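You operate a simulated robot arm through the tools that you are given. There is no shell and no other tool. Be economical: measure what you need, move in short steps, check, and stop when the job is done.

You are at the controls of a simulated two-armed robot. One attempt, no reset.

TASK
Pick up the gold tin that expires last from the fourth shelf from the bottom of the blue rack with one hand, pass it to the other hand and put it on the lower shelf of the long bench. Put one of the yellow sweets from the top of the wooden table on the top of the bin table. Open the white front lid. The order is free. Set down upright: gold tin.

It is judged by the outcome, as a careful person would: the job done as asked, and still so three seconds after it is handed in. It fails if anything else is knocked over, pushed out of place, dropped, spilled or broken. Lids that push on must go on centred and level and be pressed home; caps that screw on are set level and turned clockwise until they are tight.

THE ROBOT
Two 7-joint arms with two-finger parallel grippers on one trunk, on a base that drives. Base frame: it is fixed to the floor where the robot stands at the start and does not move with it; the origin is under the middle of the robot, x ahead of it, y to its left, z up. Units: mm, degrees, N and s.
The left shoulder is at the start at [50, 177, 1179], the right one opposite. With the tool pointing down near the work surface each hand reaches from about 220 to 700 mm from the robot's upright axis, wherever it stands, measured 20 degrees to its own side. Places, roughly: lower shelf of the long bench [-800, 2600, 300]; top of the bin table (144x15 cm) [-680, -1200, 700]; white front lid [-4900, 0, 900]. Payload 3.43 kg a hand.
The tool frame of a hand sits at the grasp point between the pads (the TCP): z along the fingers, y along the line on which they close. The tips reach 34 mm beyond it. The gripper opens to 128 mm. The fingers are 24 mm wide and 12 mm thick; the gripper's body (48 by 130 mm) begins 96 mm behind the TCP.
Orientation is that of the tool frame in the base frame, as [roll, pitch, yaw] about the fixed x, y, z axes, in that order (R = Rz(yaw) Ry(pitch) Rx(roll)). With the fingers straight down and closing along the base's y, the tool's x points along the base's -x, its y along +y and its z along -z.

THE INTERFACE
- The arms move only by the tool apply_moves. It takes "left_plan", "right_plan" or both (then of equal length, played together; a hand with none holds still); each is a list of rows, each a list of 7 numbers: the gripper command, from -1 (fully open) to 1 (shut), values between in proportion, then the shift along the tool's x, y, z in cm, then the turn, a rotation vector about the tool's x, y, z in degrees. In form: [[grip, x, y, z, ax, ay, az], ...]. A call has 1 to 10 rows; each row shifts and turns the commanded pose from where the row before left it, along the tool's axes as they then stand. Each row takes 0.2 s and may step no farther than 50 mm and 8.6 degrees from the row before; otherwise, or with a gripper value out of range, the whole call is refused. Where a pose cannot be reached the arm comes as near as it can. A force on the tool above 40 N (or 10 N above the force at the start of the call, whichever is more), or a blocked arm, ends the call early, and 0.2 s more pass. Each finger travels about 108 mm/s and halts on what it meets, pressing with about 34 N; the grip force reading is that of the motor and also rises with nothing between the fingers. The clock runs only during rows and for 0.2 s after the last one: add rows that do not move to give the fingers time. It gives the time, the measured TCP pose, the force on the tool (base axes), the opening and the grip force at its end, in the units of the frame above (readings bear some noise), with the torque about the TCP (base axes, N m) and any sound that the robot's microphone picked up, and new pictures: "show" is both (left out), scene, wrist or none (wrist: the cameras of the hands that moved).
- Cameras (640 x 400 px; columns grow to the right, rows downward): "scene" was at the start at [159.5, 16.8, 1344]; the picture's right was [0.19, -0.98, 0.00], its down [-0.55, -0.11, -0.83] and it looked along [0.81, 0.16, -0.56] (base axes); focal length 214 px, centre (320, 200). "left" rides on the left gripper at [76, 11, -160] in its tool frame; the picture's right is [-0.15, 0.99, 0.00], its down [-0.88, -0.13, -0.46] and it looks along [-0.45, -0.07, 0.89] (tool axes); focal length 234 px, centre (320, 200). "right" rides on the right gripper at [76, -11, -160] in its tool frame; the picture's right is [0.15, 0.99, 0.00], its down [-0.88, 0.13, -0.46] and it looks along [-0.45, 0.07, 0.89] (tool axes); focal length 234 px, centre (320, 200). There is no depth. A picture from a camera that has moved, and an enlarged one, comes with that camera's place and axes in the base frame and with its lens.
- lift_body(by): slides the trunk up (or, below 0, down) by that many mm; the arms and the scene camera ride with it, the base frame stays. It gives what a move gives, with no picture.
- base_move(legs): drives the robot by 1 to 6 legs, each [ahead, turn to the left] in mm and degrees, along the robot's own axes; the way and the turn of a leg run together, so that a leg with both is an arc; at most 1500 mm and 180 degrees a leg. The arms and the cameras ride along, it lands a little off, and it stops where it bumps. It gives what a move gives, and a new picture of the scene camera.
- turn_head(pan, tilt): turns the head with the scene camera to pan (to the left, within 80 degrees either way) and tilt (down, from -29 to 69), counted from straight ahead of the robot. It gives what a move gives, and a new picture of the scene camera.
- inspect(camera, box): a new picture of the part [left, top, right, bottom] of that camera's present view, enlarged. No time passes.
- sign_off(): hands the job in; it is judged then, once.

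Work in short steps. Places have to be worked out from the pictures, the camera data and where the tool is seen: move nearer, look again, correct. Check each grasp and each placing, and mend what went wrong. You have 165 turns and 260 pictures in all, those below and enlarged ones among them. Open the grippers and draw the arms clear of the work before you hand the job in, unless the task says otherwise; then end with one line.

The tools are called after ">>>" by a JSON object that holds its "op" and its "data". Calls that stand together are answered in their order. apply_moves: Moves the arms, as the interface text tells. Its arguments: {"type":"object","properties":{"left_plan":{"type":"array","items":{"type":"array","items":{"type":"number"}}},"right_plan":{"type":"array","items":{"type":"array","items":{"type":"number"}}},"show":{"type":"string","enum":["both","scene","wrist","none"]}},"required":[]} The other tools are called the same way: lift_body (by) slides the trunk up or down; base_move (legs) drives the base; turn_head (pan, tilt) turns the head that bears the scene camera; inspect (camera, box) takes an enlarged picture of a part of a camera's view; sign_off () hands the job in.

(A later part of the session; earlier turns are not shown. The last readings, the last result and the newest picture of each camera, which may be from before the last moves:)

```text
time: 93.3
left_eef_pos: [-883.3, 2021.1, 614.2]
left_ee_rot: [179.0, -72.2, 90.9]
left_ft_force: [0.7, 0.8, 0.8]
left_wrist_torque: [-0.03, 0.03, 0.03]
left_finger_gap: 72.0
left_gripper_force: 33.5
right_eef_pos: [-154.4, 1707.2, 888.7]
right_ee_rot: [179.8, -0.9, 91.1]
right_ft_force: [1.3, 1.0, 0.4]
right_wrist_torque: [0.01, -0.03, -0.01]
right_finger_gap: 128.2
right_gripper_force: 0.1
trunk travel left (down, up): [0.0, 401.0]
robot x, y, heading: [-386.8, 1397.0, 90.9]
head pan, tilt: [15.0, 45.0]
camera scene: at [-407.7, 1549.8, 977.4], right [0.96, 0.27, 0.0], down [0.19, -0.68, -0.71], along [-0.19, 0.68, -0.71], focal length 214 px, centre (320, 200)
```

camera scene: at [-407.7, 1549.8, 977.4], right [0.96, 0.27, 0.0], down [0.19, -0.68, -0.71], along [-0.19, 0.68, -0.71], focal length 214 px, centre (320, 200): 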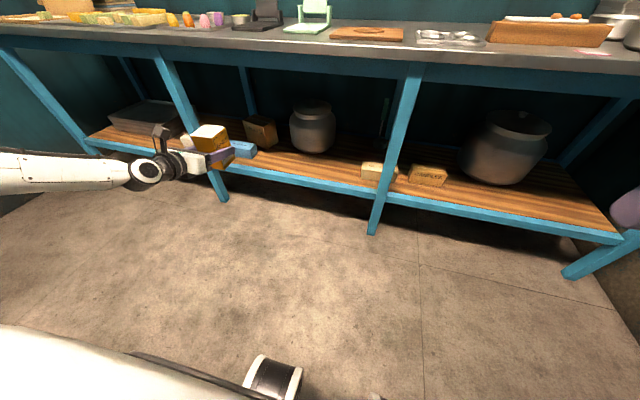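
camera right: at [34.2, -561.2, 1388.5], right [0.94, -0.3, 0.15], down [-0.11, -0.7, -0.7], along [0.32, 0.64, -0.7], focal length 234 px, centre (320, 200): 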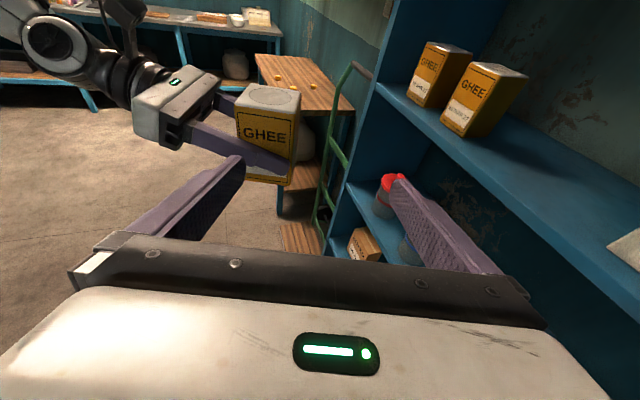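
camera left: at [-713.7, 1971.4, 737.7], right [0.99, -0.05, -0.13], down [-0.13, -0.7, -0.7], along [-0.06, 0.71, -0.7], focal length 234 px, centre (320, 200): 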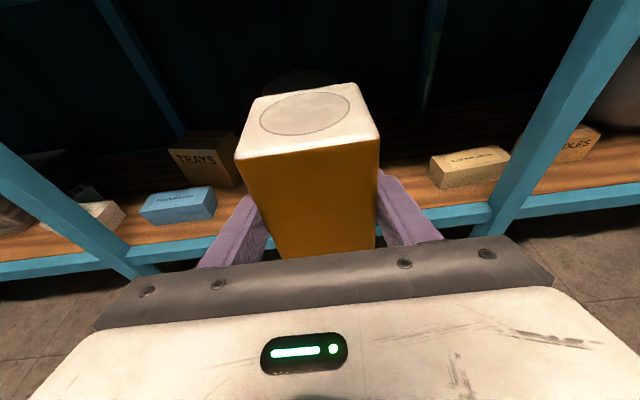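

Here the pose is reachable. I try straight down from this outer place.

>>> {"op": "apply_moves", "data": {"left_plan": [[1, -3.8, 0, 1.24, 0, 0, 0], [1, -3.8, 0, 1.24, 0, 0, 0], [1, -3.8, 0, 1.24, 0, 0, 0], [1, -3.8, 0, 1.24, 0, 0, 0], [1, -3.8, 0, 1.24, 0, 0, 0]], "show": "scene"}}

```text
time: 94.5
left_eef_pos: [-870.4, 1961.8, 536.2]
left_ee_rot: [179.1, -72.2, 90.8]
left_ft_force: [-0.1, 0.5, -0.2]
left_wrist_torque: [0.0, -0.02, 0.0]
left_finger_gap: 71.7
left_gripper_force: 34.1
left hand out of reach, approached as far as the arm can: row 2, 3, 4, 5
right_eef_pos: [-154.0, 1707.9, 887.2]
right_ee_rot: [179.8, -0.8, 91.2]
right_ft_force: [0.7, -0.4, 0.6]
right_wrist_torque: [-0.02, -0.02, 0.01]
right_finger_gap: 128.0
right_gripper_force: 0.1
trunk travel left (down, up): [0.0, 401.0]
robot x, y, heading: [-387.4, 1403.3, 91.1]
head pan, tilt: [15.0, 45.0]
camera scene: at [-407.8, 1549.7, 977.4], right [0.96, 0.27, 0.0], down [0.19, -0.68, -0.71], along [-0.19, 0.68, -0.71], focal length 214 px, centre (320, 200)
```

scene: 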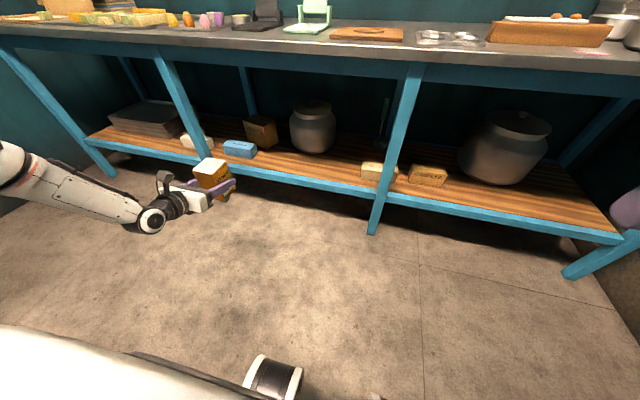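

A flat hand cannot get that low. Plan: set the tin down briefly on the bench top's free front strip, regrip it with a steeper tilt, then place it on the lower shelf. I raise the trunk and bring the hand up and in.

>>> {"op": "lift_body", "data": {"by": 300}}

>>> {"op": "apply_moves", "data": {"left_plan": [[1, 3.2, 3.9, -1.0, 0, 0, 0], [1, 3.2, 3.9, -1.0, 0, 0, 0], [1, 3.2, 3.9, -1.0, 0, 0, 0], [1, 3.2, 3.9, -1.0, 0, 0, 0], [1, 3.2, 3.9, -1.0, 0, 0, 0], [1, 3.2, 3.9, -1.0, 0, 0, 0]], "show": "none"}}

>>> {"op": "base_move", "data": {"legs": [[0, 17.3], [350, 0], [0, -18.3]]}}

```text
time: 97.5
left_eef_pos: [-870.4, 1962.6, 835.5]
left_ee_rot: [179.0, -72.3, 91.0]
left_ft_force: [0.1, 0.3, 0.1]
left_wrist_torque: [-0.02, -0.02, -0.03]
left_finger_gap: 71.7
left_gripper_force: 34.7
right_eef_pos: [-155.5, 1707.4, 1187.9]
right_ee_rot: [179.8, -0.9, 91.1]
right_ft_force: [-0.7, -0.2, -1.0]
right_wrist_torque: [0.01, 0.03, 0.01]
right_finger_gap: 128.1
right_gripper_force: 0.1
trunk travel left (down, up): [-300.0, 101.0]
robot x, y, heading: [-384.9, 1403.3, 91.1]
head pan, tilt: [15.0, 45.0]
```

```text
refused: row 1 steps farther than a row can; nothing moved
```

```text
time: 101.6
left_eef_pos: [-1045.9, 2231.4, 828.2]
left_ee_rot: [178.3, -71.6, 98.7]
left_ft_force: [-0.3, 1.1, 0.3]
left_wrist_torque: [0.01, 0.06, -0.01]
left_finger_gap: 71.7
left_gripper_force: 34.1
right_eef_pos: [-301.5, 2065.9, 1187.5]
right_ee_rot: [179.8, -0.8, 97.3]
right_ft_force: [-0.3, 0.0, -0.2]
right_wrist_torque: [-0.04, -0.04, 0.0]
right_finger_gap: 127.8
right_gripper_force: 0.1
trunk travel left (down, up): [-300.0, 101.0]
robot x, y, heading: [-496.1, 1732.9, 97.1]
head pan, tilt: [15.0, 45.0]
stopped in leg 3: the force on the tool passed its limit at 107 N (the readings are from after the stop); the commanded pose is now the measured one
camera scene: at [-536.1, 1880.5, 1277.1], right [0.93, 0.38, 0.0], down [0.27, -0.66, -0.71], along [-0.27, 0.65, -0.71], focal length 214 px, centre (320, 200)
```

scene: 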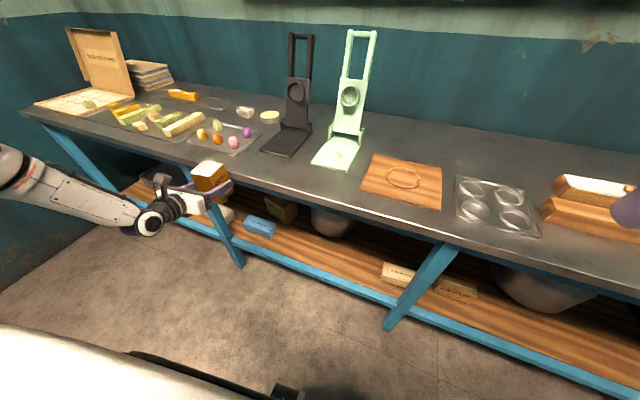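

My arm call was refused and the hand, still low, bumped the bench edge during the turn. I back off and check the tin.

>>> {"op": "base_move", "data": {"legs": [[-150, 0]]}}

>>> {"op": "inspect", "data": {"camera": "left", "box": [0, 0, 640, 400]}}

```text
time: 103.0
left_eef_pos: [-1025.3, 2085.8, 831.9]
left_ee_rot: [178.5, -72.1, 98.5]
left_ft_force: [0.3, 0.1, -0.1]
left_wrist_torque: [-0.02, 0.01, -0.02]
left_finger_gap: 71.8
left_gripper_force: 33.8
right_eef_pos: [-281.5, 1914.7, 1187.7]
right_ee_rot: [179.8, -0.7, 97.1]
right_ft_force: [-0.5, -0.4, -0.2]
right_wrist_torque: [0.06, 0.0, -0.02]
right_finger_gap: 128.4
right_gripper_force: 0.0
trunk travel left (down, up): [-300.0, 101.0]
robot x, y, heading: [-476.4, 1585.4, 97.0]
head pan, tilt: [15.0, 45.0]
camera scene: at [-516.2, 1730.3, 1277.5], right [0.93, 0.38, 0.0], down [0.27, -0.66, -0.71], along [-0.27, 0.66, -0.71], focal length 214 px, centre (320, 200)
```

scene: 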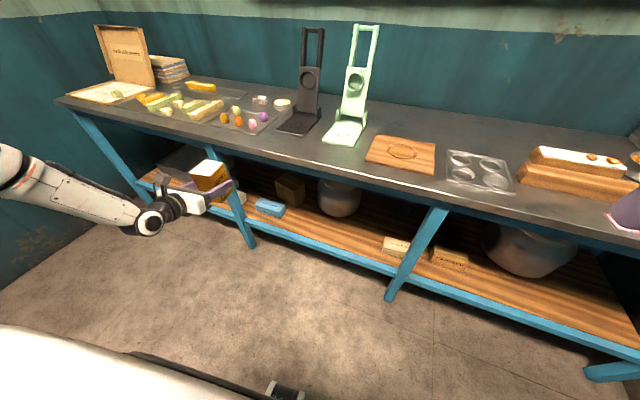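

```text
1.00 times, centred on (320, 200) of left (not enlarged: the box is as wide or as high as the picture)
camera zoom: at [-1000.6, 1958.8, 952.6], right [0.99, 0.08, -0.13], down [-0.04, -0.72, -0.7], along [-0.15, 0.69, -0.7], focal length 234 px, centre (320, 200)
```

zoom: 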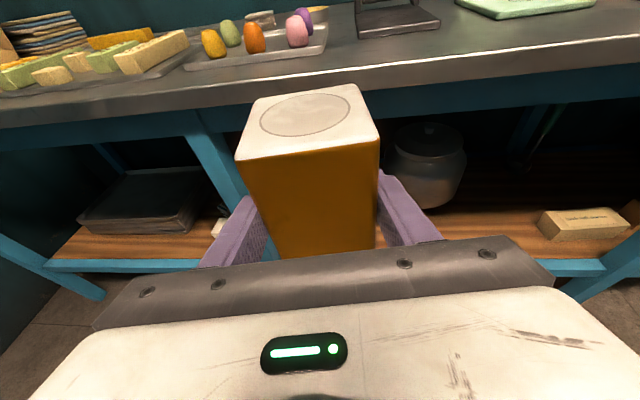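

The tin is unmoved in the grip and the bench looks undisturbed. Trunk up 100 mm, then raise the hand and bring it inward (small valid steps).

>>> {"op": "lift_body", "data": {"by": 100}}

>>> {"op": "apply_moves", "data": {"left_plan": [[1, 2.0, 3.5, -0.65, 0, 0, 0], [1, 2.0, 3.5, -0.65, 0, 0, 0], [1, 2.0, 3.5, -0.65, 0, 0, 0], [1, 2.0, 3.5, -0.65, 0, 0, 0], [1, 2.0, 3.5, -0.65, 0, 0, 0], [1, 2.0, 3.5, -0.65, 0, 0, 0]], "show": "none"}}

```text
time: 104.3
left_eef_pos: [-1026.1, 2085.2, 930.3]
left_ee_rot: [178.5, -71.8, 98.5]
left_ft_force: [-0.1, 0.2, -0.6]
left_wrist_torque: [-0.02, -0.01, 0.0]
left_finger_gap: 72.1
left_gripper_force: 34.3
right_eef_pos: [-280.8, 1915.6, 1287.0]
right_ee_rot: [179.7, -0.7, 97.1]
right_ft_force: [-0.5, 0.0, -0.5]
right_wrist_torque: [-0.01, -0.07, -0.02]
right_finger_gap: 128.1
right_gripper_force: 0.0
trunk travel left (down, up): [-400.0, 1.0]
robot x, y, heading: [-481.0, 1585.9, 96.9]
head pan, tilt: [15.0, 45.0]
```

```text
time: 105.7
left_eef_pos: [-850.5, 2097.7, 1046.6]
left_ee_rot: [177.1, -72.3, 98.8]
left_ft_force: [0.0, -1.2, 0.0]
left_wrist_torque: [0.0, 0.0, -0.01]
left_finger_gap: 71.9
left_gripper_force: 33.8
left hand out of reach, approached as far as the arm can: row 5, 6
right_eef_pos: [-282.3, 1914.2, 1288.1]
right_ee_rot: [179.8, -0.9, 97.0]
right_ft_force: [0.0, -1.0, -0.4]
right_wrist_torque: [0.06, -0.03, 0.01]
right_finger_gap: 127.9
right_gripper_force: 0.0
trunk travel left (down, up): [-400.0, 1.0]
robot x, y, heading: [-480.1, 1585.0, 97.5]
head pan, tilt: [15.0, 45.0]
```

I drive ahead 225 mm so the tin hangs over the free front strip of the bench top (bench edge y≈2270, top z≈860).

>>> {"op": "base_move", "data": {"legs": [[225, 0]]}}

>>> {"op": "inspect", "data": {"camera": "left", "box": [0, 0, 640, 400]}}

```text
time: 107.4
left_eef_pos: [-880.7, 2321.2, 1046.2]
left_ee_rot: [177.2, -72.4, 98.8]
left_ft_force: [-0.1, 0.4, 0.6]
left_wrist_torque: [0.0, -0.01, 0.02]
left_finger_gap: 71.7
left_gripper_force: 34.1
right_eef_pos: [-309.9, 2141.0, 1286.5]
right_ee_rot: [179.9, -0.8, 97.4]
right_ft_force: [0.0, -0.1, 0.7]
right_wrist_torque: [-0.04, -0.04, 0.02]
right_finger_gap: 128.2
right_gripper_force: 0.1
trunk travel left (down, up): [-400.0, 1.0]
robot x, y, heading: [-507.1, 1810.3, 97.5]
head pan, tilt: [15.0, 45.0]
camera scene: at [-545.4, 1955.1, 1377.3], right [0.92, 0.38, 0.0], down [0.27, -0.65, -0.71], along [-0.27, 0.65, -0.71], focal length 214 px, centre (320, 200)
```

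scene: 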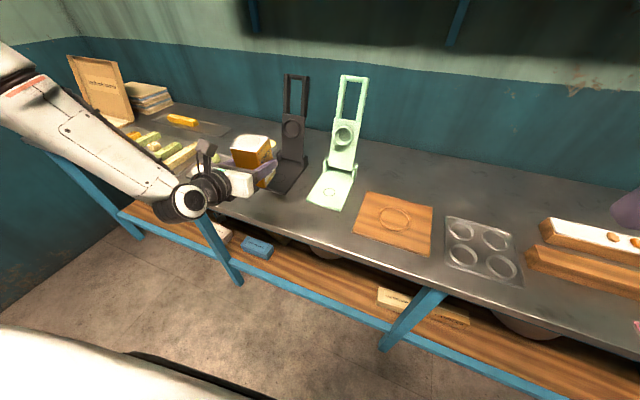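

```text
1.00 times, centred on (320, 200) of left (not enlarged: the box is as wide or as high as the picture)
camera zoom: at [-858.6, 2193.6, 1166.1], right [0.99, 0.06, -0.13], down [-0.04, -0.71, -0.7], along [-0.13, 0.7, -0.7], focal length 234 px, centre (320, 200)
```

zoom: 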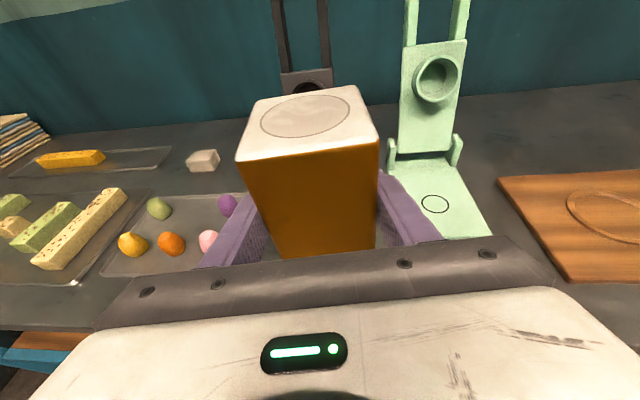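

Clear of tray and stands. I lower with the trunk 120 mm, then feel for contact with the arm.

>>> {"op": "lift_body", "data": {"by": -120}}

>>> {"op": "apply_moves", "data": {"left_plan": [[1, -0.95, 0, 0.31, 0, 0, 0], [1, -0.95, 0, 0.31, 0, 0, 0], [1, -0.95, 0, 0.31, 0, 0, 0], [1, -0.95, 0, 0.31, 0, 0, 0]], "show": "wrist"}}

```text
time: 108.9
left_eef_pos: [-882.5, 2319.4, 925.4]
left_ee_rot: [177.3, -72.4, 98.8]
left_ft_force: [-0.5, -0.1, -0.8]
left_wrist_torque: [-0.01, 0.02, -0.01]
left_finger_gap: 71.6
left_gripper_force: 33.8
right_eef_pos: [-310.8, 2139.2, 1166.5]
right_ee_rot: [179.8, -0.8, 97.4]
right_ft_force: [1.0, -0.8, 0.4]
right_wrist_torque: [-0.03, -0.03, 0.02]
right_finger_gap: 127.9
right_gripper_force: 0.0
trunk travel left (down, up): [-280.0, 121.0]
robot x, y, heading: [-507.2, 1812.2, 97.1]
head pan, tilt: [15.0, 45.0]
```

```text
time: 109.9
left_eef_pos: [-880.1, 2321.5, 893.7]
left_ee_rot: [178.1, -73.4, 98.1]
left_ft_force: [-0.6, 2.5, 27.8]
left_wrist_torque: [-0.04, 0.78, -0.32]
left_finger_gap: 71.9
left_gripper_force: 34.2
right_eef_pos: [-309.1, 2136.6, 1168.0]
right_ee_rot: [179.9, -1.0, 97.4]
right_ft_force: [-0.7, 0.3, -0.5]
right_wrist_torque: [0.0, -0.01, -0.02]
right_finger_gap: 128.0
right_gripper_force: 0.1
trunk travel left (down, up): [-280.0, 121.0]
robot x, y, heading: [-507.2, 1808.8, 97.3]
head pan, tilt: [15.0, 45.0]
camera left: at [-855.9, 2191.7, 1011.7], right [0.99, 0.07, -0.13], down [-0.05, -0.7, -0.72], along [-0.14, 0.71, -0.69], focal length 234 px, centre (320, 200)
```

left: 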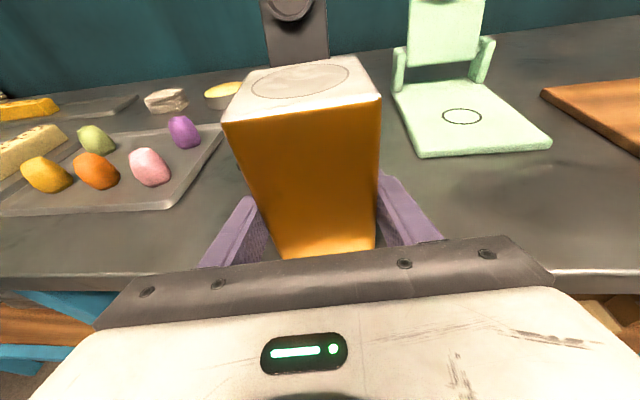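

Contact on the bench top (28 N). I ease up 5 mm and open.

>>> {"op": "apply_moves", "data": {"left_plan": [[1, 0.5, 0, -0.16, 0, 0, 0], [0.5, 0, 0, 0, 0, 0, 0], [0, 0, 0, 0, 0, 0, 0], [-0.6, 0, 0, 0, 0, 0, 0], [-1, 0, 0, 0, 0, 0, 0]], "show": "both"}}

```text
time: 111.1
left_eef_pos: [-880.2, 2320.0, 892.1]
left_ee_rot: [177.3, -72.3, 98.9]
left_ft_force: [0.8, -0.2, -0.2]
left_wrist_torque: [-0.02, -0.02, 0.01]
left_finger_gap: 127.9
left_gripper_force: 0.0
right_eef_pos: [-311.8, 2139.1, 1166.5]
right_ee_rot: [179.8, -0.8, 97.4]
right_ft_force: [0.9, -0.8, -0.2]
right_wrist_torque: [0.0, -0.04, 0.03]
right_finger_gap: 127.9
right_gripper_force: 0.0
trunk travel left (down, up): [-280.0, 121.0]
robot x, y, heading: [-507.3, 1811.8, 97.2]
head pan, tilt: [15.0, 45.0]
camera scene: at [-545.1, 1953.9, 1257.4], right [0.92, 0.38, 0.0], down [0.27, -0.65, -0.71], along [-0.27, 0.65, -0.71], focal length 214 px, centre (320, 200)
camera left: at [-858.3, 2192.1, 1011.4], right [0.99, 0.07, -0.13], down [-0.04, -0.71, -0.7], along [-0.13, 0.7, -0.7], focal length 234 px, centre (320, 200)
```

scene: 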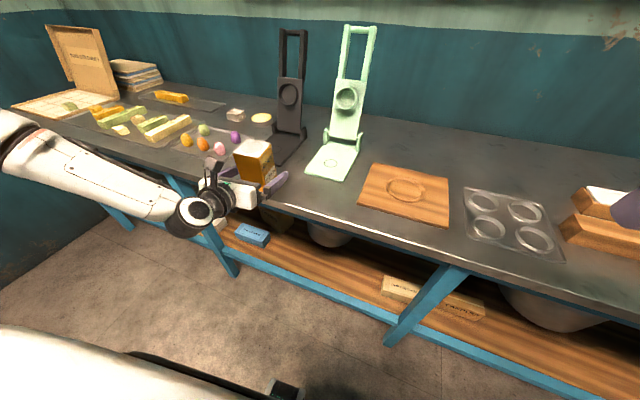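
left: 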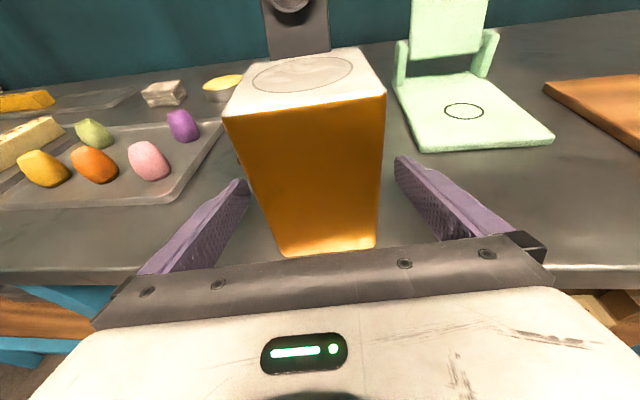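

The tin stands upright on the bench top. I back off 120 mm and tilt the hand to 50° down.

>>> {"op": "apply_moves", "data": {"left_plan": [[-1, -1.24, 0, -3.8, 0, 0, 0], [-1, -1.24, 0, -3.8, 0, 0, 0], [-1, -1.24, 0, -3.8, 0, 0, 0], [-1, 3, 0, -1, 0, -8, 0], [-1, 2.7, 0, -1.4, 0, -8, 0], [-1, 2.4, 0, -1.8, 0, -8, 0], [-1, 2.1, 0, -2.1, 0, -8, 0]], "show": "both"}}

```text
time: 112.7
left_eef_pos: [-955.2, 2190.6, 947.1]
left_ee_rot: [177.7, -41.0, 97.1]
left_ft_force: [0.0, -0.6, 0.1]
left_wrist_torque: [0.0, -0.02, -0.01]
left_finger_gap: 128.3
left_gripper_force: 0.1
left hand out of reach, approached as far as the arm can: row 4, 5, 6, 7
right_eef_pos: [-311.2, 2139.6, 1167.0]
right_ee_rot: [179.9, -0.8, 97.4]
right_ft_force: [-0.4, -0.6, 1.2]
right_wrist_torque: [0.0, 0.0, 0.0]
right_finger_gap: 127.9
right_gripper_force: 0.1
trunk travel left (down, up): [-280.0, 121.0]
robot x, y, heading: [-505.0, 1809.1, 97.7]
head pan, tilt: [15.0, 45.0]
camera scene: at [-545.0, 1953.9, 1257.5], right [0.92, 0.38, 0.0], down [0.27, -0.65, -0.71], along [-0.27, 0.65, -0.71], focal length 214 px, centre (320, 200)
camera left: at [-945.1, 2143.4, 1116.2], right [1.0, -0.01, -0.07], down [-0.03, -0.97, -0.24], along [-0.06, 0.24, -0.97], focal length 234 px, centre (320, 200)
```

scene: 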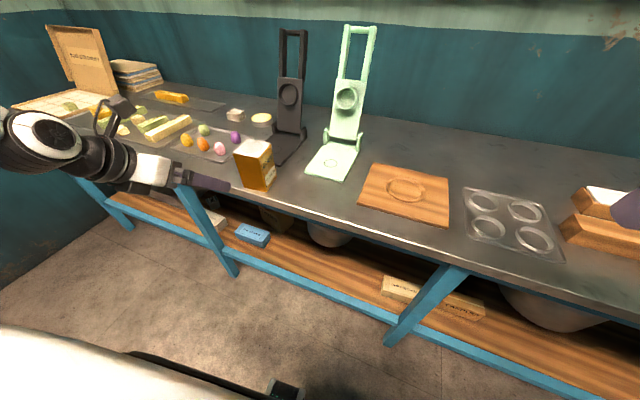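
left: 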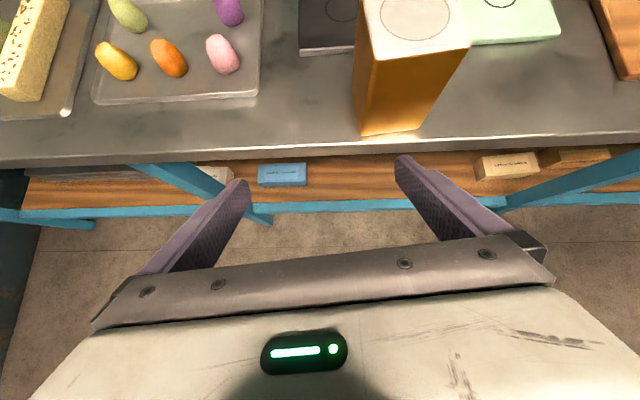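

Hand tilted to 49° but pushed outward by the near-reach limit; tin at (-873,2322). I back the base 100 mm for room and take the pre-grasp pose.

>>> {"op": "base_move", "data": {"legs": [[-100, 0]]}}

>>> {"op": "apply_moves", "data": {"left_plan": [[-1, 2.8, 1.8, 0.76, 0, 0, 0], [-1, 2.8, 1.8, 0.76, 0, 0, 0], [-1, 2.8, 1.8, 0.76, 0, 0, 0], [-1, 2.8, 1.8, 0.76, 0, 0, 0], [-1, 2.8, 1.8, 0.76, 0, 0, 0]], "show": "both"}}

```text
time: 113.8
left_eef_pos: [-941.5, 2093.3, 946.8]
left_ee_rot: [177.6, -40.9, 96.8]
left_ft_force: [0.1, 1.0, -0.3]
left_wrist_torque: [0.02, -0.02, -0.04]
left_finger_gap: 127.9
left_gripper_force: 0.0
right_eef_pos: [-298.6, 2040.4, 1166.5]
right_ee_rot: [179.8, -0.8, 97.4]
right_ft_force: [-0.1, -0.3, -1.0]
right_wrist_torque: [0.06, 0.02, 0.01]
right_finger_gap: 128.1
right_gripper_force: 0.0
trunk travel left (down, up): [-280.0, 121.0]
robot x, y, heading: [-497.2, 1711.8, 97.2]
head pan, tilt: [15.0, 45.0]
camera scene: at [-532.2, 1855.2, 1257.6], right [0.92, 0.38, 0.0], down [0.27, -0.65, -0.71], along [-0.27, 0.65, -0.71], focal length 214 px, centre (320, 200)
```

scene: 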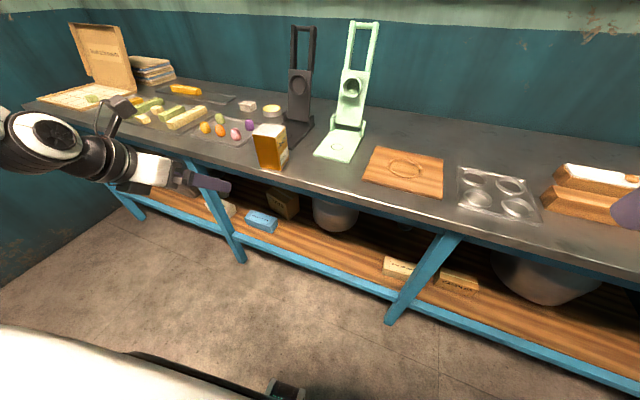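

```text
time: 115.0
left_eef_pos: [-966.6, 2212.3, 970.4]
left_ee_rot: [176.8, -41.4, 97.0]
left_ft_force: [0.1, 0.0, -0.1]
left_wrist_torque: [0.01, -0.01, 0.0]
left_finger_gap: 128.1
left_gripper_force: 0.0
left hand out of reach, approached as far as the arm can: row 1, 2, 3, 4, 5
right_eef_pos: [-297.4, 2041.1, 1167.2]
right_ee_rot: [179.7, -0.8, 97.5]
right_ft_force: [0.3, -0.1, -0.2]
right_wrist_torque: [0.02, 0.02, -0.03]
right_finger_gap: 128.0
right_gripper_force: 0.1
trunk travel left (down, up): [-280.0, 121.0]
robot x, y, heading: [-496.7, 1710.3, 97.3]
head pan, tilt: [15.0, 45.0]
camera scene: at [-532.3, 1856.3, 1257.4], right [0.92, 0.38, 0.0], down [0.27, -0.65, -0.71], along [-0.27, 0.65, -0.71], focal length 214 px, centre (320, 200)
camera left: at [-959.7, 2164.7, 1140.5], right [1.0, -0.03, -0.05], down [-0.04, -0.97, -0.25], along [-0.05, 0.25, -0.97], focal length 234 px, centre (320, 200)
```

scene: 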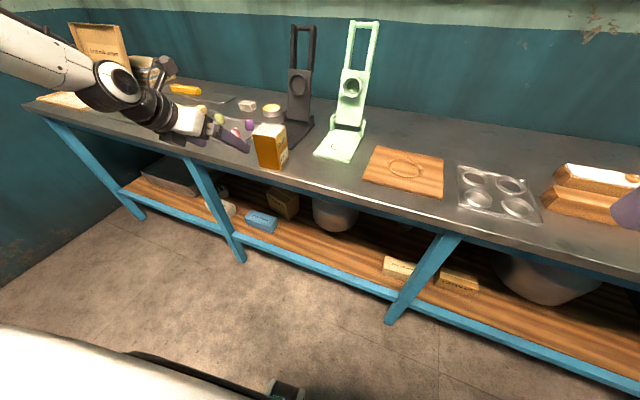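
left: 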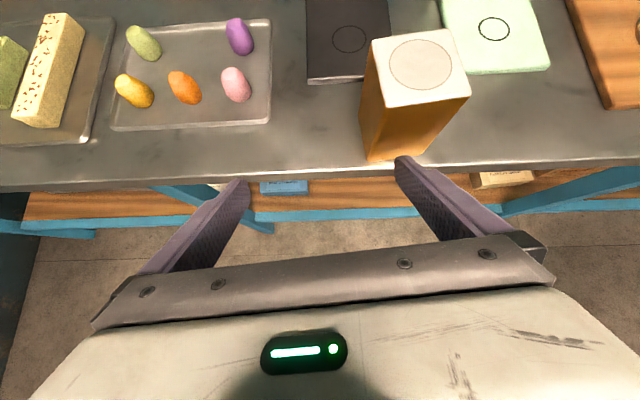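

The left arm cannot come inward with a straight-ahead yaw. I turn the base 15° left so that the hand can point slightly inward, and try moving the hand in.

>>> {"op": "base_move", "data": {"legs": [[-60, 0], [0, 15]]}}

>>> {"op": "apply_moves", "data": {"left_plan": [[-1, 0, 2.5, 0, -4.9, 0, 5.7], [-1, 0, 2.5, 0, -4.9, 0, 5.7], [-1, 0, 4, 0, 0, 0, 0], [-1, 0, 4, 0, 0, 0, 0], [-1, 0, 4, 0, 0, 0, 0], [-1, 0, 4, 0, 0, 0, 0], [-1, 0, 4, 0, 0, 0, 0]], "show": "scene"}}

```text
time: 116.9
left_eef_pos: [-1074.0, 2013.1, 970.5]
left_ee_rot: [176.6, -41.4, 112.1]
left_ft_force: [0.0, 0.0, 0.0]
left_wrist_torque: [0.01, 0.02, 0.0]
left_finger_gap: 128.0
left_gripper_force: 0.0
right_eef_pos: [-383.3, 2021.3, 1167.1]
right_ee_rot: [179.8, -0.9, 112.5]
right_ft_force: [-0.3, -0.5, 0.2]
right_wrist_torque: [0.03, -0.01, 0.01]
right_finger_gap: 127.9
right_gripper_force: 0.1
trunk travel left (down, up): [-280.0, 121.0]
robot x, y, heading: [-488.7, 1653.3, 112.3]
head pan, tilt: [15.0, 45.0]
camera scene: at [-561.2, 1781.0, 1257.5], right [0.79, 0.61, 0.0], down [0.43, -0.56, -0.71], along [-0.43, 0.56, -0.71], focal length 214 px, centre (320, 200)
```

scene: 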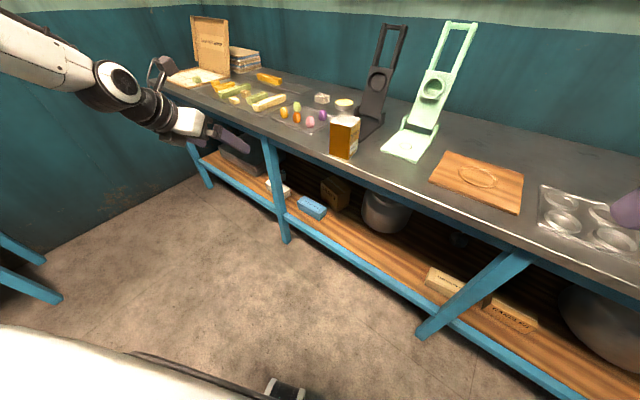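

```text
time: 118.5
left_eef_pos: [-940.3, 2002.8, 987.6]
left_ee_rot: [175.6, -42.2, 96.6]
left_ft_force: [0.2, 0.3, -0.4]
left_wrist_torque: [-0.01, 0.0, -0.01]
left_finger_gap: 128.0
left_gripper_force: 0.0
left hand out of reach, approached as far as the arm can: row 4, 5, 6, 7
right_eef_pos: [-382.4, 2021.0, 1167.0]
right_ee_rot: [179.8, -0.9, 112.5]
right_ft_force: [0.3, 0.7, -0.3]
right_wrist_torque: [-0.01, 0.02, 0.01]
right_finger_gap: 127.9
right_gripper_force: 0.0
trunk travel left (down, up): [-280.0, 121.0]
robot x, y, heading: [-487.1, 1650.9, 112.3]
head pan, tilt: [15.0, 45.0]
camera scene: at [-560.6, 1780.8, 1257.6], right [0.79, 0.61, 0.0], down [0.43, -0.56, -0.71], along [-0.43, 0.56, -0.71], focal length 214 px, centre (320, 200)
```

scene: 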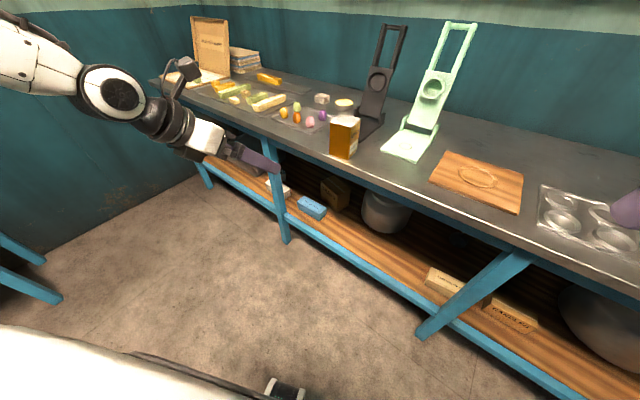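

I reset the arm's posture by pointing the tool straight down, then moving inward.

>>> {"op": "apply_moves", "data": {"left_plan": [[-1, 0, 0, 0, 0, -8.2, 0], [-1, 0, 0, 0, 0, -8.2, 0], [-1, 0, 0, 0, 0, -8.2, 0], [-1, 0, 0, 0, 0, -8.2, 0], [-1, 0, 0, 0, 0, -8.2, 0], [-1, 0, 3, 0, 0, 0, 0], [-1, 0, 3, 0, 0, 0, 0], [-1, 0, 3, 0, 0, 0, 0]], "show": "scene"}}

```text
time: 120.3
left_eef_pos: [-996.5, 1964.0, 995.0]
left_ee_rot: [177.2, -1.2, 94.5]
left_ft_force: [0.2, -0.3, -0.2]
left_wrist_torque: [0.0, 0.03, 0.03]
left_finger_gap: 128.3
left_gripper_force: 0.0
left hand out of reach, approached as far as the arm can: row 1, 2, 3, 4, 5, 6, 7, 8
right_eef_pos: [-383.3, 2020.7, 1168.1]
right_ee_rot: [179.9, -0.9, 112.6]
right_ft_force: [0.2, -0.7, -0.8]
right_wrist_torque: [0.02, 0.01, 0.03]
right_finger_gap: 127.7
right_gripper_force: 0.1
trunk travel left (down, up): [-280.0, 121.0]
robot x, y, heading: [-487.5, 1653.1, 112.6]
head pan, tilt: [15.0, 45.0]
camera scene: at [-560.5, 1780.8, 1257.6], right [0.79, 0.61, 0.0], down [0.43, -0.56, -0.71], along [-0.43, 0.56, -0.71], focal length 214 px, centre (320, 200)
```

scene: 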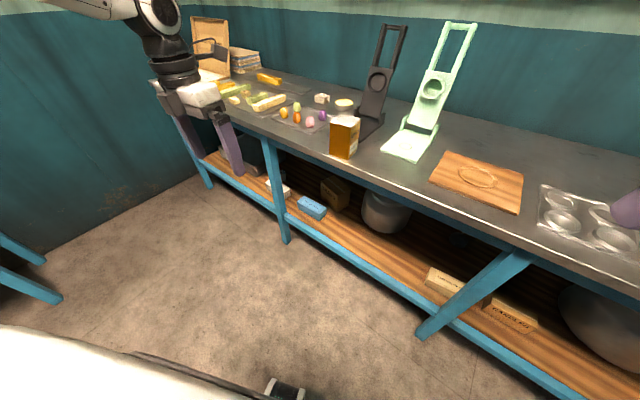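

The half-turned wrist seems to be what constrains the arm. I turn the left hand back 180° about its axis (camera toward the robot), which grips the same faces.

>>> {"op": "apply_moves", "data": {"left_plan": [[-1, 0, 0, 0, 0, 0, 8.57], [-1, 0, 0, 0, 0, 0, 8.57], [-1, 0, 0, 0, 0, 0, 8.57], [-1, 0, 0, 0, 0, 0, 8.57], [-1, 0, 0, 0, 0, 0, 8.57], [-1, 0, 0, 0, 0, 0, 8.57], [-1, 0, 0, 0, 0, 0, 8.57], [-1, 0, 0, 0, 0, 0, 8.57], [-1, 0, 0, 0, 0, 0, 8.57], [-1, 0, 0, 0, 0, 0, 8.57]], "show": "none"}}

>>> {"op": "apply_moves", "data": {"left_plan": [[-1, 0, 0, 0, 0, 0, 8.57], [-1, 0, 0, 0, 0, 0, 8.57], [-1, 0, 0, 0, 0, 0, 8.57], [-1, 0, 0, 0, 0, 0, 8.57], [-1, 0, 0, 0, 0, 0, 8.57], [-1, 0, 0, 0, 0, 0, 8.57], [-1, 0, 0, 0, 0, 0, 8.57], [-1, 0, 0, 0, 0, 0, 8.57], [-1, 0, 0, 0, 0, 0, 8.57], [-1, 0, 0, 0, 0, 0, 8.57]], "show": "scene"}}

```text
time: 122.5
left_eef_pos: [-995.5, 1963.7, 994.6]
left_ee_rot: [-179.3, -2.4, 9.0]
left_ft_force: [-0.4, 0.5, -0.8]
left_wrist_torque: [0.02, 0.0, 0.0]
left_finger_gap: 128.1
left_gripper_force: 0.0
right_eef_pos: [-382.8, 2022.0, 1168.4]
right_ee_rot: [179.8, -0.7, 112.5]
right_ft_force: [-0.8, 0.2, -0.6]
right_wrist_torque: [0.04, 0.01, 0.0]
right_finger_gap: 127.8
right_gripper_force: 0.1
trunk travel left (down, up): [-280.0, 121.0]
robot x, y, heading: [-489.4, 1652.0, 112.4]
head pan, tilt: [15.0, 45.0]
```

```text
time: 124.7
left_eef_pos: [-996.6, 1964.3, 995.0]
left_ee_rot: [-177.7, 0.7, -76.7]
left_ft_force: [0.4, -0.1, -0.6]
left_wrist_torque: [-0.02, 0.0, 0.03]
left_finger_gap: 128.1
left_gripper_force: 0.1
right_eef_pos: [-382.7, 2021.5, 1167.0]
right_ee_rot: [179.8, -0.7, 112.5]
right_ft_force: [-0.1, 0.0, 0.5]
right_wrist_torque: [0.03, 0.0, 0.01]
right_finger_gap: 127.8
right_gripper_force: 0.0
trunk travel left (down, up): [-280.0, 121.0]
robot x, y, heading: [-483.8, 1653.4, 112.6]
head pan, tilt: [15.0, 45.0]
camera scene: at [-560.9, 1781.2, 1257.5], right [0.79, 0.61, 0.0], down [0.43, -0.56, -0.71], along [-0.43, 0.56, -0.71], focal length 214 px, centre (320, 200)
```

scene: 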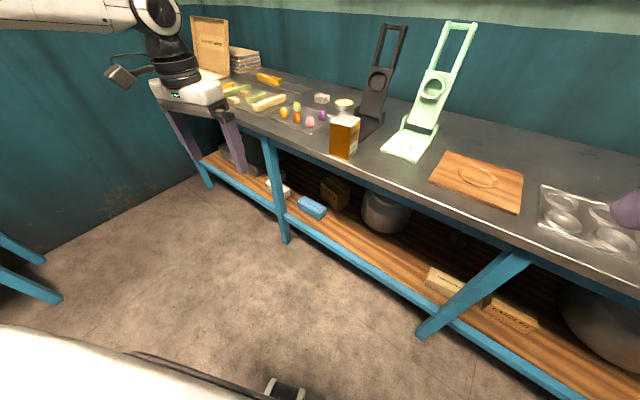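

Turning worked. I finish the last 8.6°, then tilt forward 40° while moving inward.

>>> {"op": "apply_moves", "data": {"left_plan": [[-1, 0, 0, 0, 0, 0, 8.5], [-1, 0, -4, 0, 0, -8, 0], [-1, 0, -4, 0, 0, -8, 0], [-1, 0, -4, 0, 0, -8, 0], [-1, 0, -4, 0, 0, -8, 0], [-1, 0, -4, 0, 0, -8, 0]]}}

```text
time: 126.1
left_eef_pos: [-798.0, 1982.9, 1001.3]
left_ee_rot: [-177.1, 41.0, -83.2]
left_ft_force: [0.0, -0.6, -0.3]
left_wrist_torque: [-0.02, 0.01, 0.0]
left_finger_gap: 128.1
left_gripper_force: 0.2
right_eef_pos: [-382.5, 2022.8, 1167.9]
right_ee_rot: [179.8, -0.8, 112.5]
right_ft_force: [-0.3, 0.8, 0.0]
right_wrist_torque: [-0.01, 0.01, 0.01]
right_finger_gap: 127.6
right_gripper_force: 0.1
trunk travel left (down, up): [-280.0, 121.0]
robot x, y, heading: [-488.2, 1654.0, 112.6]
head pan, tilt: [15.0, 45.0]
camera scene: at [-560.4, 1781.4, 1257.5], right [0.79, 0.61, 0.0], down [0.43, -0.56, -0.71], along [-0.43, 0.56, -0.71], focal length 214 px, centre (320, 200)
camera left: at [-798.6, 1820.7, 1071.7], right [-1.0, 0.03, 0.06], down [0.06, 0.37, 0.93], along [0.0, 0.93, -0.37], focal length 234 px, centre (320, 200)
```

scene: 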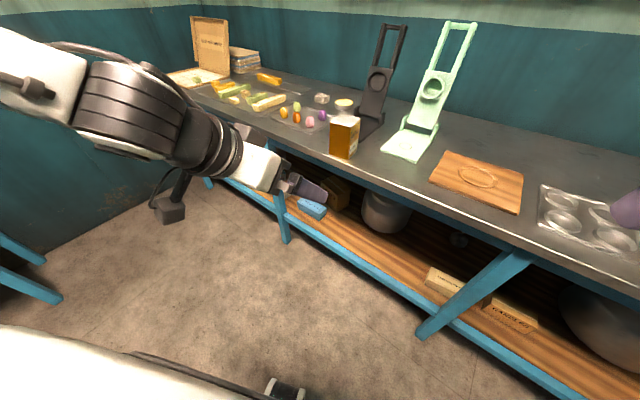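
left: 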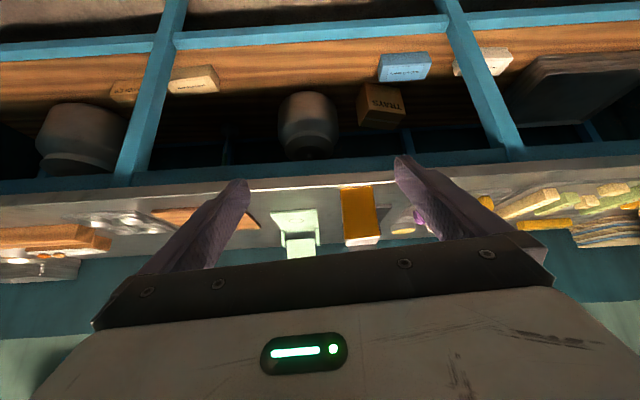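

This posture works well. I level the small roll and drive 230 mm towards the tin.

>>> {"op": "apply_moves", "data": {"left_plan": [[-1, 0, 0, 0, -1.65, -0.19, 1.44], [-1, -2, 0, -2, 0, 0, 0]], "show": "none"}}

>>> {"op": "base_move", "data": {"legs": [[200, 0]]}}

>>> {"op": "inspect", "data": {"camera": "left", "box": [200, 100, 520, 300]}}

```text
time: 126.7
left_eef_pos: [-796.7, 1985.5, 1030.5]
left_ee_rot: [179.9, 41.1, -85.0]
left_ft_force: [0.0, 0.1, 0.3]
left_wrist_torque: [0.04, 0.01, 0.03]
left_finger_gap: 128.1
left_gripper_force: 0.2
right_eef_pos: [-382.0, 2021.8, 1167.9]
right_ee_rot: [179.9, -0.9, 112.5]
right_ft_force: [0.3, -0.1, -1.1]
right_wrist_torque: [-0.01, 0.02, 0.0]
right_finger_gap: 128.0
right_gripper_force: 0.0
trunk travel left (down, up): [-280.0, 121.0]
robot x, y, heading: [-484.5, 1651.4, 112.3]
head pan, tilt: [15.0, 45.0]
```

```text
time: 128.3
left_eef_pos: [-872.8, 2170.5, 1029.5]
left_ee_rot: [180.0, 41.2, -84.9]
left_ft_force: [0.0, 0.3, -0.1]
left_wrist_torque: [-0.02, -0.01, -0.01]
left_finger_gap: 128.0
left_gripper_force: 0.0
right_eef_pos: [-461.1, 2206.8, 1166.9]
right_ee_rot: [179.8, -0.8, 112.5]
right_ft_force: [-0.3, 0.8, -0.6]
right_wrist_torque: [0.0, -0.04, 0.01]
right_finger_gap: 127.9
right_gripper_force: 0.1
trunk travel left (down, up): [-280.0, 121.0]
robot x, y, heading: [-562.5, 1835.4, 112.6]
head pan, tilt: [15.0, 45.0]
camera scene: at [-637.7, 1966.3, 1257.4], right [0.79, 0.61, 0.0], down [0.43, -0.56, -0.71], along [-0.43, 0.56, -0.71], focal length 214 px, centre (320, 200)
```

scene: 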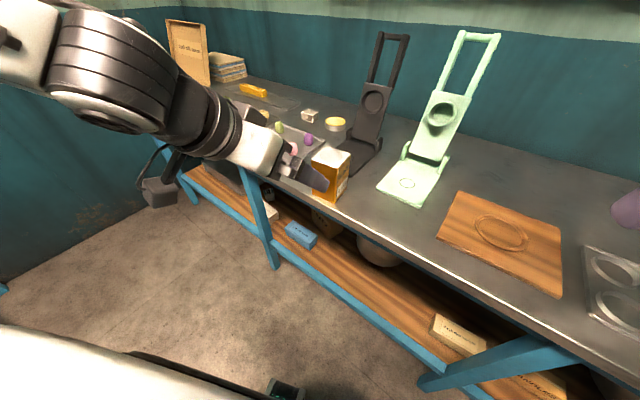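

```text
2.00 times, centred on (360, 200) of left
camera zoom: at [-871.8, 2007.3, 1099.5], right [-1.0, 0.02, 0.1], down [0.1, 0.37, 0.92], along [-0.02, 0.93, -0.37], focal length 468 px, centre (240, 200)
```

zoom: 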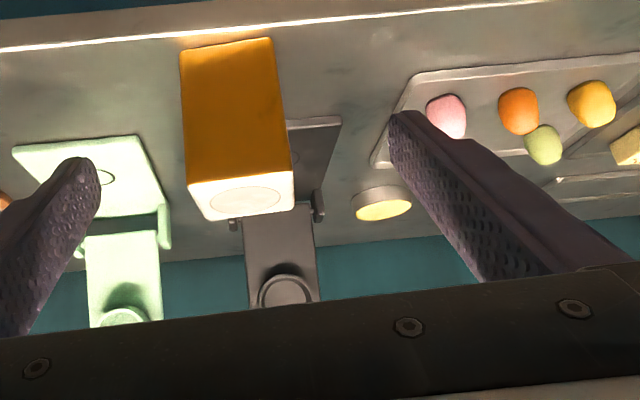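

Tin centre (-877,2321). I line up and slide in along the fingers, stopping 60 mm short to check.

>>> {"op": "apply_moves", "data": {"left_plan": [[-1, -3.3, -0.92, 0, 0, 0, 0], [-1, 0, 0, 3.3, 0, 0, 0], [-1, 0, 0, 3.3, 0, 0, 0], [-1, 0, 0, 3.3, 0, 0, 0], [-1, 0, 0, 3.1, 0, 0, 0]]}}

```text
time: 129.5
left_eef_pos: [-875.7, 2281.3, 953.7]
left_ee_rot: [-180.0, 41.3, -84.9]
left_ft_force: [-0.6, -0.5, 0.2]
left_wrist_torque: [0.0, 0.02, -0.01]
left_finger_gap: 128.0
left_gripper_force: 0.0
right_eef_pos: [-460.7, 2207.2, 1167.0]
right_ee_rot: [179.7, -0.8, 112.6]
right_ft_force: [-0.5, -0.3, 0.1]
right_wrist_torque: [-0.02, -0.01, -0.02]
right_finger_gap: 127.8
right_gripper_force: 0.1
trunk travel left (down, up): [-280.0, 121.0]
robot x, y, heading: [-564.1, 1832.7, 112.5]
head pan, tilt: [15.0, 45.0]
camera scene: at [-637.7, 1966.0, 1257.4], right [0.79, 0.61, 0.0], down [0.43, -0.56, -0.71], along [-0.43, 0.56, -0.71], focal length 214 px, centre (320, 200)
camera left: at [-874.2, 2118.4, 1023.4], right [-1.0, 0.02, 0.1], down [0.1, 0.37, 0.92], along [-0.02, 0.93, -0.37], focal length 234 px, centre (320, 200)
```

scene: 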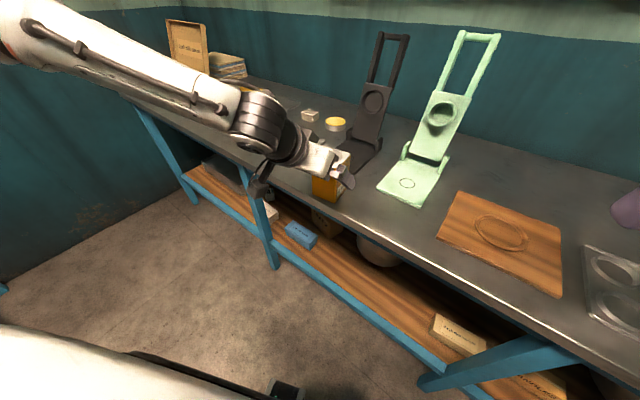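
left: 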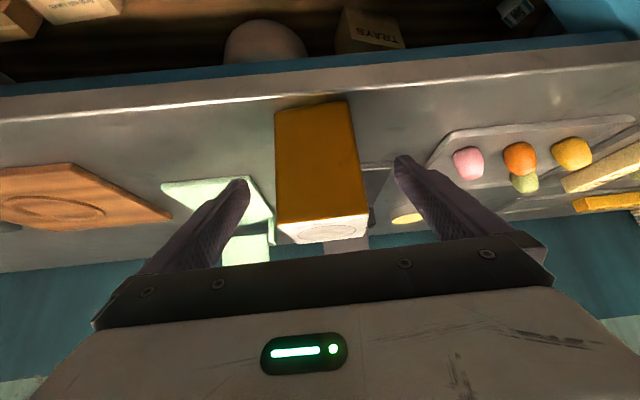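

Well straddled. I go the last 60 mm and close.

>>> {"op": "apply_moves", "data": {"left_plan": [[-1, 0, 0, 3, 0, 0, 0], [-1, 0, 0, 3, 0, 0, 0], [-0.3, 0, 0, 0, 0, 0, 0], [0.3, 0, 0, 0, 0, 0, 0], [1, 0, 0, 0, 0, 0, 0], [1, 0, 0, 0, 0, 0, 0]]}}

```text
time: 130.9
left_eef_pos: [-879.5, 2319.9, 908.7]
left_ee_rot: [180.0, 41.2, -84.9]
left_ft_force: [-0.4, 0.7, 0.0]
left_wrist_torque: [0.19, 0.23, 0.01]
left_finger_gap: 71.9
left_gripper_force: 34.1
right_eef_pos: [-460.2, 2207.8, 1168.0]
right_ee_rot: [179.8, -1.0, 112.5]
right_ft_force: [-0.7, 0.9, 0.4]
right_wrist_torque: [0.0, 0.0, -0.01]
right_finger_gap: 127.7
right_gripper_force: 0.0
trunk travel left (down, up): [-280.0, 121.0]
robot x, y, heading: [-559.5, 1835.7, 112.4]
head pan, tilt: [15.0, 45.0]
camera scene: at [-637.6, 1965.7, 1257.5], right [0.79, 0.61, 0.0], down [0.43, -0.56, -0.71], along [-0.43, 0.56, -0.71], focal length 214 px, centre (320, 200)
camera left: at [-877.3, 2157.0, 977.6], right [-1.0, 0.02, 0.1], down [0.1, 0.37, 0.92], along [-0.02, 0.93, -0.37], focal length 234 px, centre (320, 200)
```

scene: 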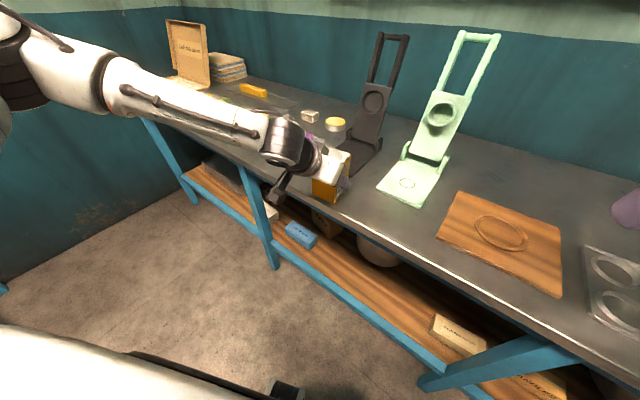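
left: 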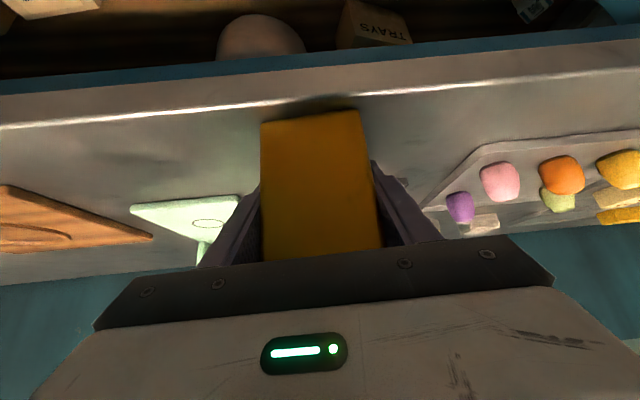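

Gripped at 47 mm above its base. I lift with the trunk, reverse clear of the bench, then lower the trunk fully.

>>> {"op": "lift_body", "data": {"by": 60}}

>>> {"op": "base_move", "data": {"legs": [[-350, 0]]}}

>>> {"op": "lift_body", "data": {"by": -340}}

```text
time: 131.9
left_eef_pos: [-879.5, 2320.6, 967.0]
left_ee_rot: [180.0, 41.1, -84.9]
left_ft_force: [0.2, 0.1, -5.2]
left_wrist_torque: [-0.06, -0.01, 0.0]
left_finger_gap: 72.0
left_gripper_force: 33.6
right_eef_pos: [-460.6, 2206.2, 1227.1]
right_ee_rot: [179.8, -0.7, 112.5]
right_ft_force: [-0.3, 0.2, 0.9]
right_wrist_torque: [-0.03, 0.04, 0.0]
right_finger_gap: 128.1
right_gripper_force: 0.0
trunk travel left (down, up): [-340.0, 61.0]
robot x, y, heading: [-562.2, 1839.0, 112.5]
head pan, tilt: [15.0, 45.0]
```

```text
time: 134.2
left_eef_pos: [-745.9, 1996.2, 968.6]
left_ee_rot: [180.0, 41.2, -84.7]
left_ft_force: [0.3, 0.5, -4.6]
left_wrist_torque: [-0.01, -0.02, 0.01]
left_finger_gap: 72.0
left_gripper_force: 33.9
right_eef_pos: [-327.0, 1884.4, 1227.8]
right_ee_rot: [179.8, -0.8, 112.8]
right_ft_force: [-0.3, 0.1, 0.4]
right_wrist_torque: [0.01, 0.02, 0.02]
right_finger_gap: 128.0
right_gripper_force: 0.1
trunk travel left (down, up): [-340.0, 61.0]
robot x, y, heading: [-431.2, 1513.7, 112.8]
head pan, tilt: [15.0, 45.0]
camera scene: at [-504.0, 1643.8, 1317.5], right [0.79, 0.61, 0.0], down [0.43, -0.56, -0.71], along [-0.43, 0.56, -0.71], focal length 214 px, centre (320, 200)
```

scene: 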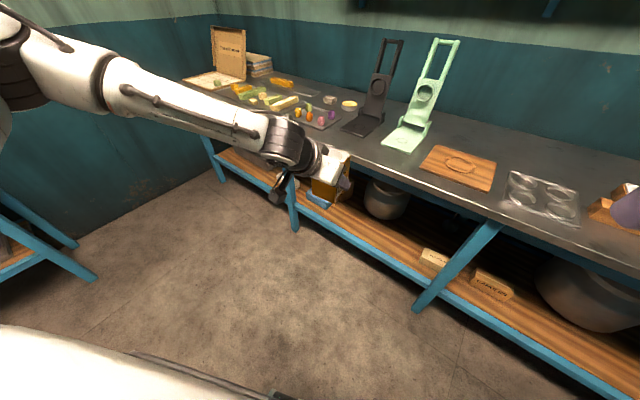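

```text
time: 137.5
left_eef_pos: [-747.6, 1995.9, 627.8]
left_ee_rot: [180.0, 41.2, -84.7]
left_ft_force: [-0.2, 0.0, -5.4]
left_wrist_torque: [0.01, 0.02, -0.01]
left_finger_gap: 71.9
left_gripper_force: 34.3
right_eef_pos: [-327.7, 1884.7, 887.7]
right_ee_rot: [179.8, -0.7, 112.7]
right_ft_force: [0.0, -1.0, -0.3]
right_wrist_torque: [0.01, 0.0, 0.01]
right_finger_gap: 128.1
right_gripper_force: 0.0
trunk travel left (down, up): [0.0, 401.0]
robot x, y, heading: [-430.3, 1516.6, 112.6]
head pan, tilt: [15.0, 45.0]
```

Now I lower the arm with the tin, 240 mm.

>>> {"op": "apply_moves", "data": {"left_plan": [[1, 2.63, 0, 3.0, 0, 0, 0], [1, 2.63, 0, 3.0, 0, 0, 0], [1, 2.63, 0, 3.0, 0, 0, 0], [1, 2.63, 0, 3.0, 0, 0, 0], [1, 2.63, 0, 3.0, 0, 0, 0], [1, 2.63, 0, 3.0, 0, 0, 0]]}}

```text
time: 138.9
left_eef_pos: [-815.4, 1918.2, 493.4]
left_ee_rot: [-179.9, 41.1, -84.6]
left_ft_force: [-0.1, -0.7, -5.0]
left_wrist_torque: [0.01, -0.02, 0.0]
left_finger_gap: 71.9
left_gripper_force: 34.0
left hand out of reach, approached as far as the arm can: row 1, 2, 3, 4, 5, 6
right_eef_pos: [-328.2, 1885.0, 887.2]
right_ee_rot: [179.7, -0.9, 112.7]
right_ft_force: [0.0, -0.9, 0.4]
right_wrist_torque: [0.01, 0.02, 0.03]
right_finger_gap: 128.1
right_gripper_force: 0.2
trunk travel left (down, up): [0.0, 401.0]
robot x, y, heading: [-432.6, 1512.5, 112.7]
head pan, tilt: [15.0, 45.0]
camera scene: at [-504.1, 1644.1, 977.4], right [0.79, 0.61, 0.0], down [0.43, -0.56, -0.71], along [-0.43, 0.56, -0.71], focal length 214 px, centre (320, 200)
camera left: at [-812.8, 1755.4, 563.7], right [-1.0, 0.02, 0.09], down [0.09, 0.37, 0.92], along [-0.02, 0.93, -0.37], focal length 234 px, centre (320, 200)
```

scene: 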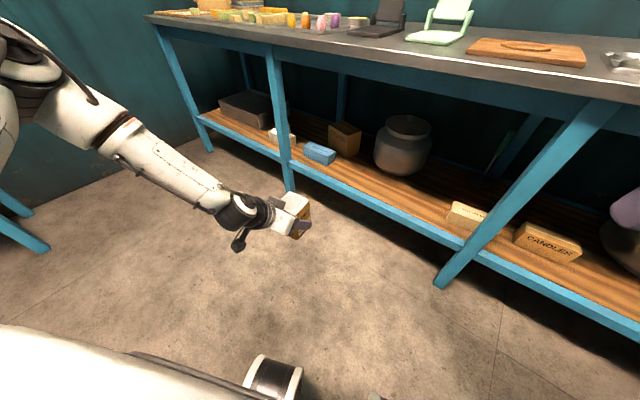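
left: 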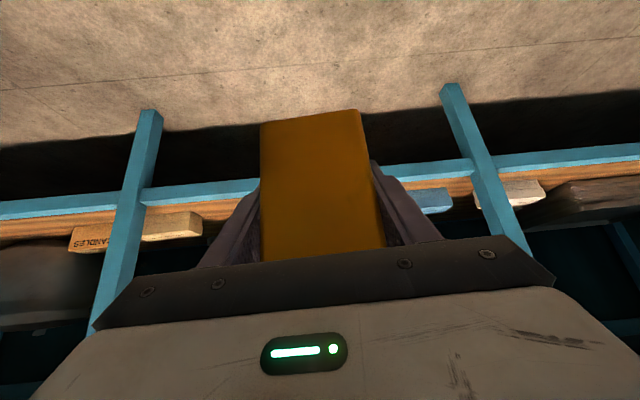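

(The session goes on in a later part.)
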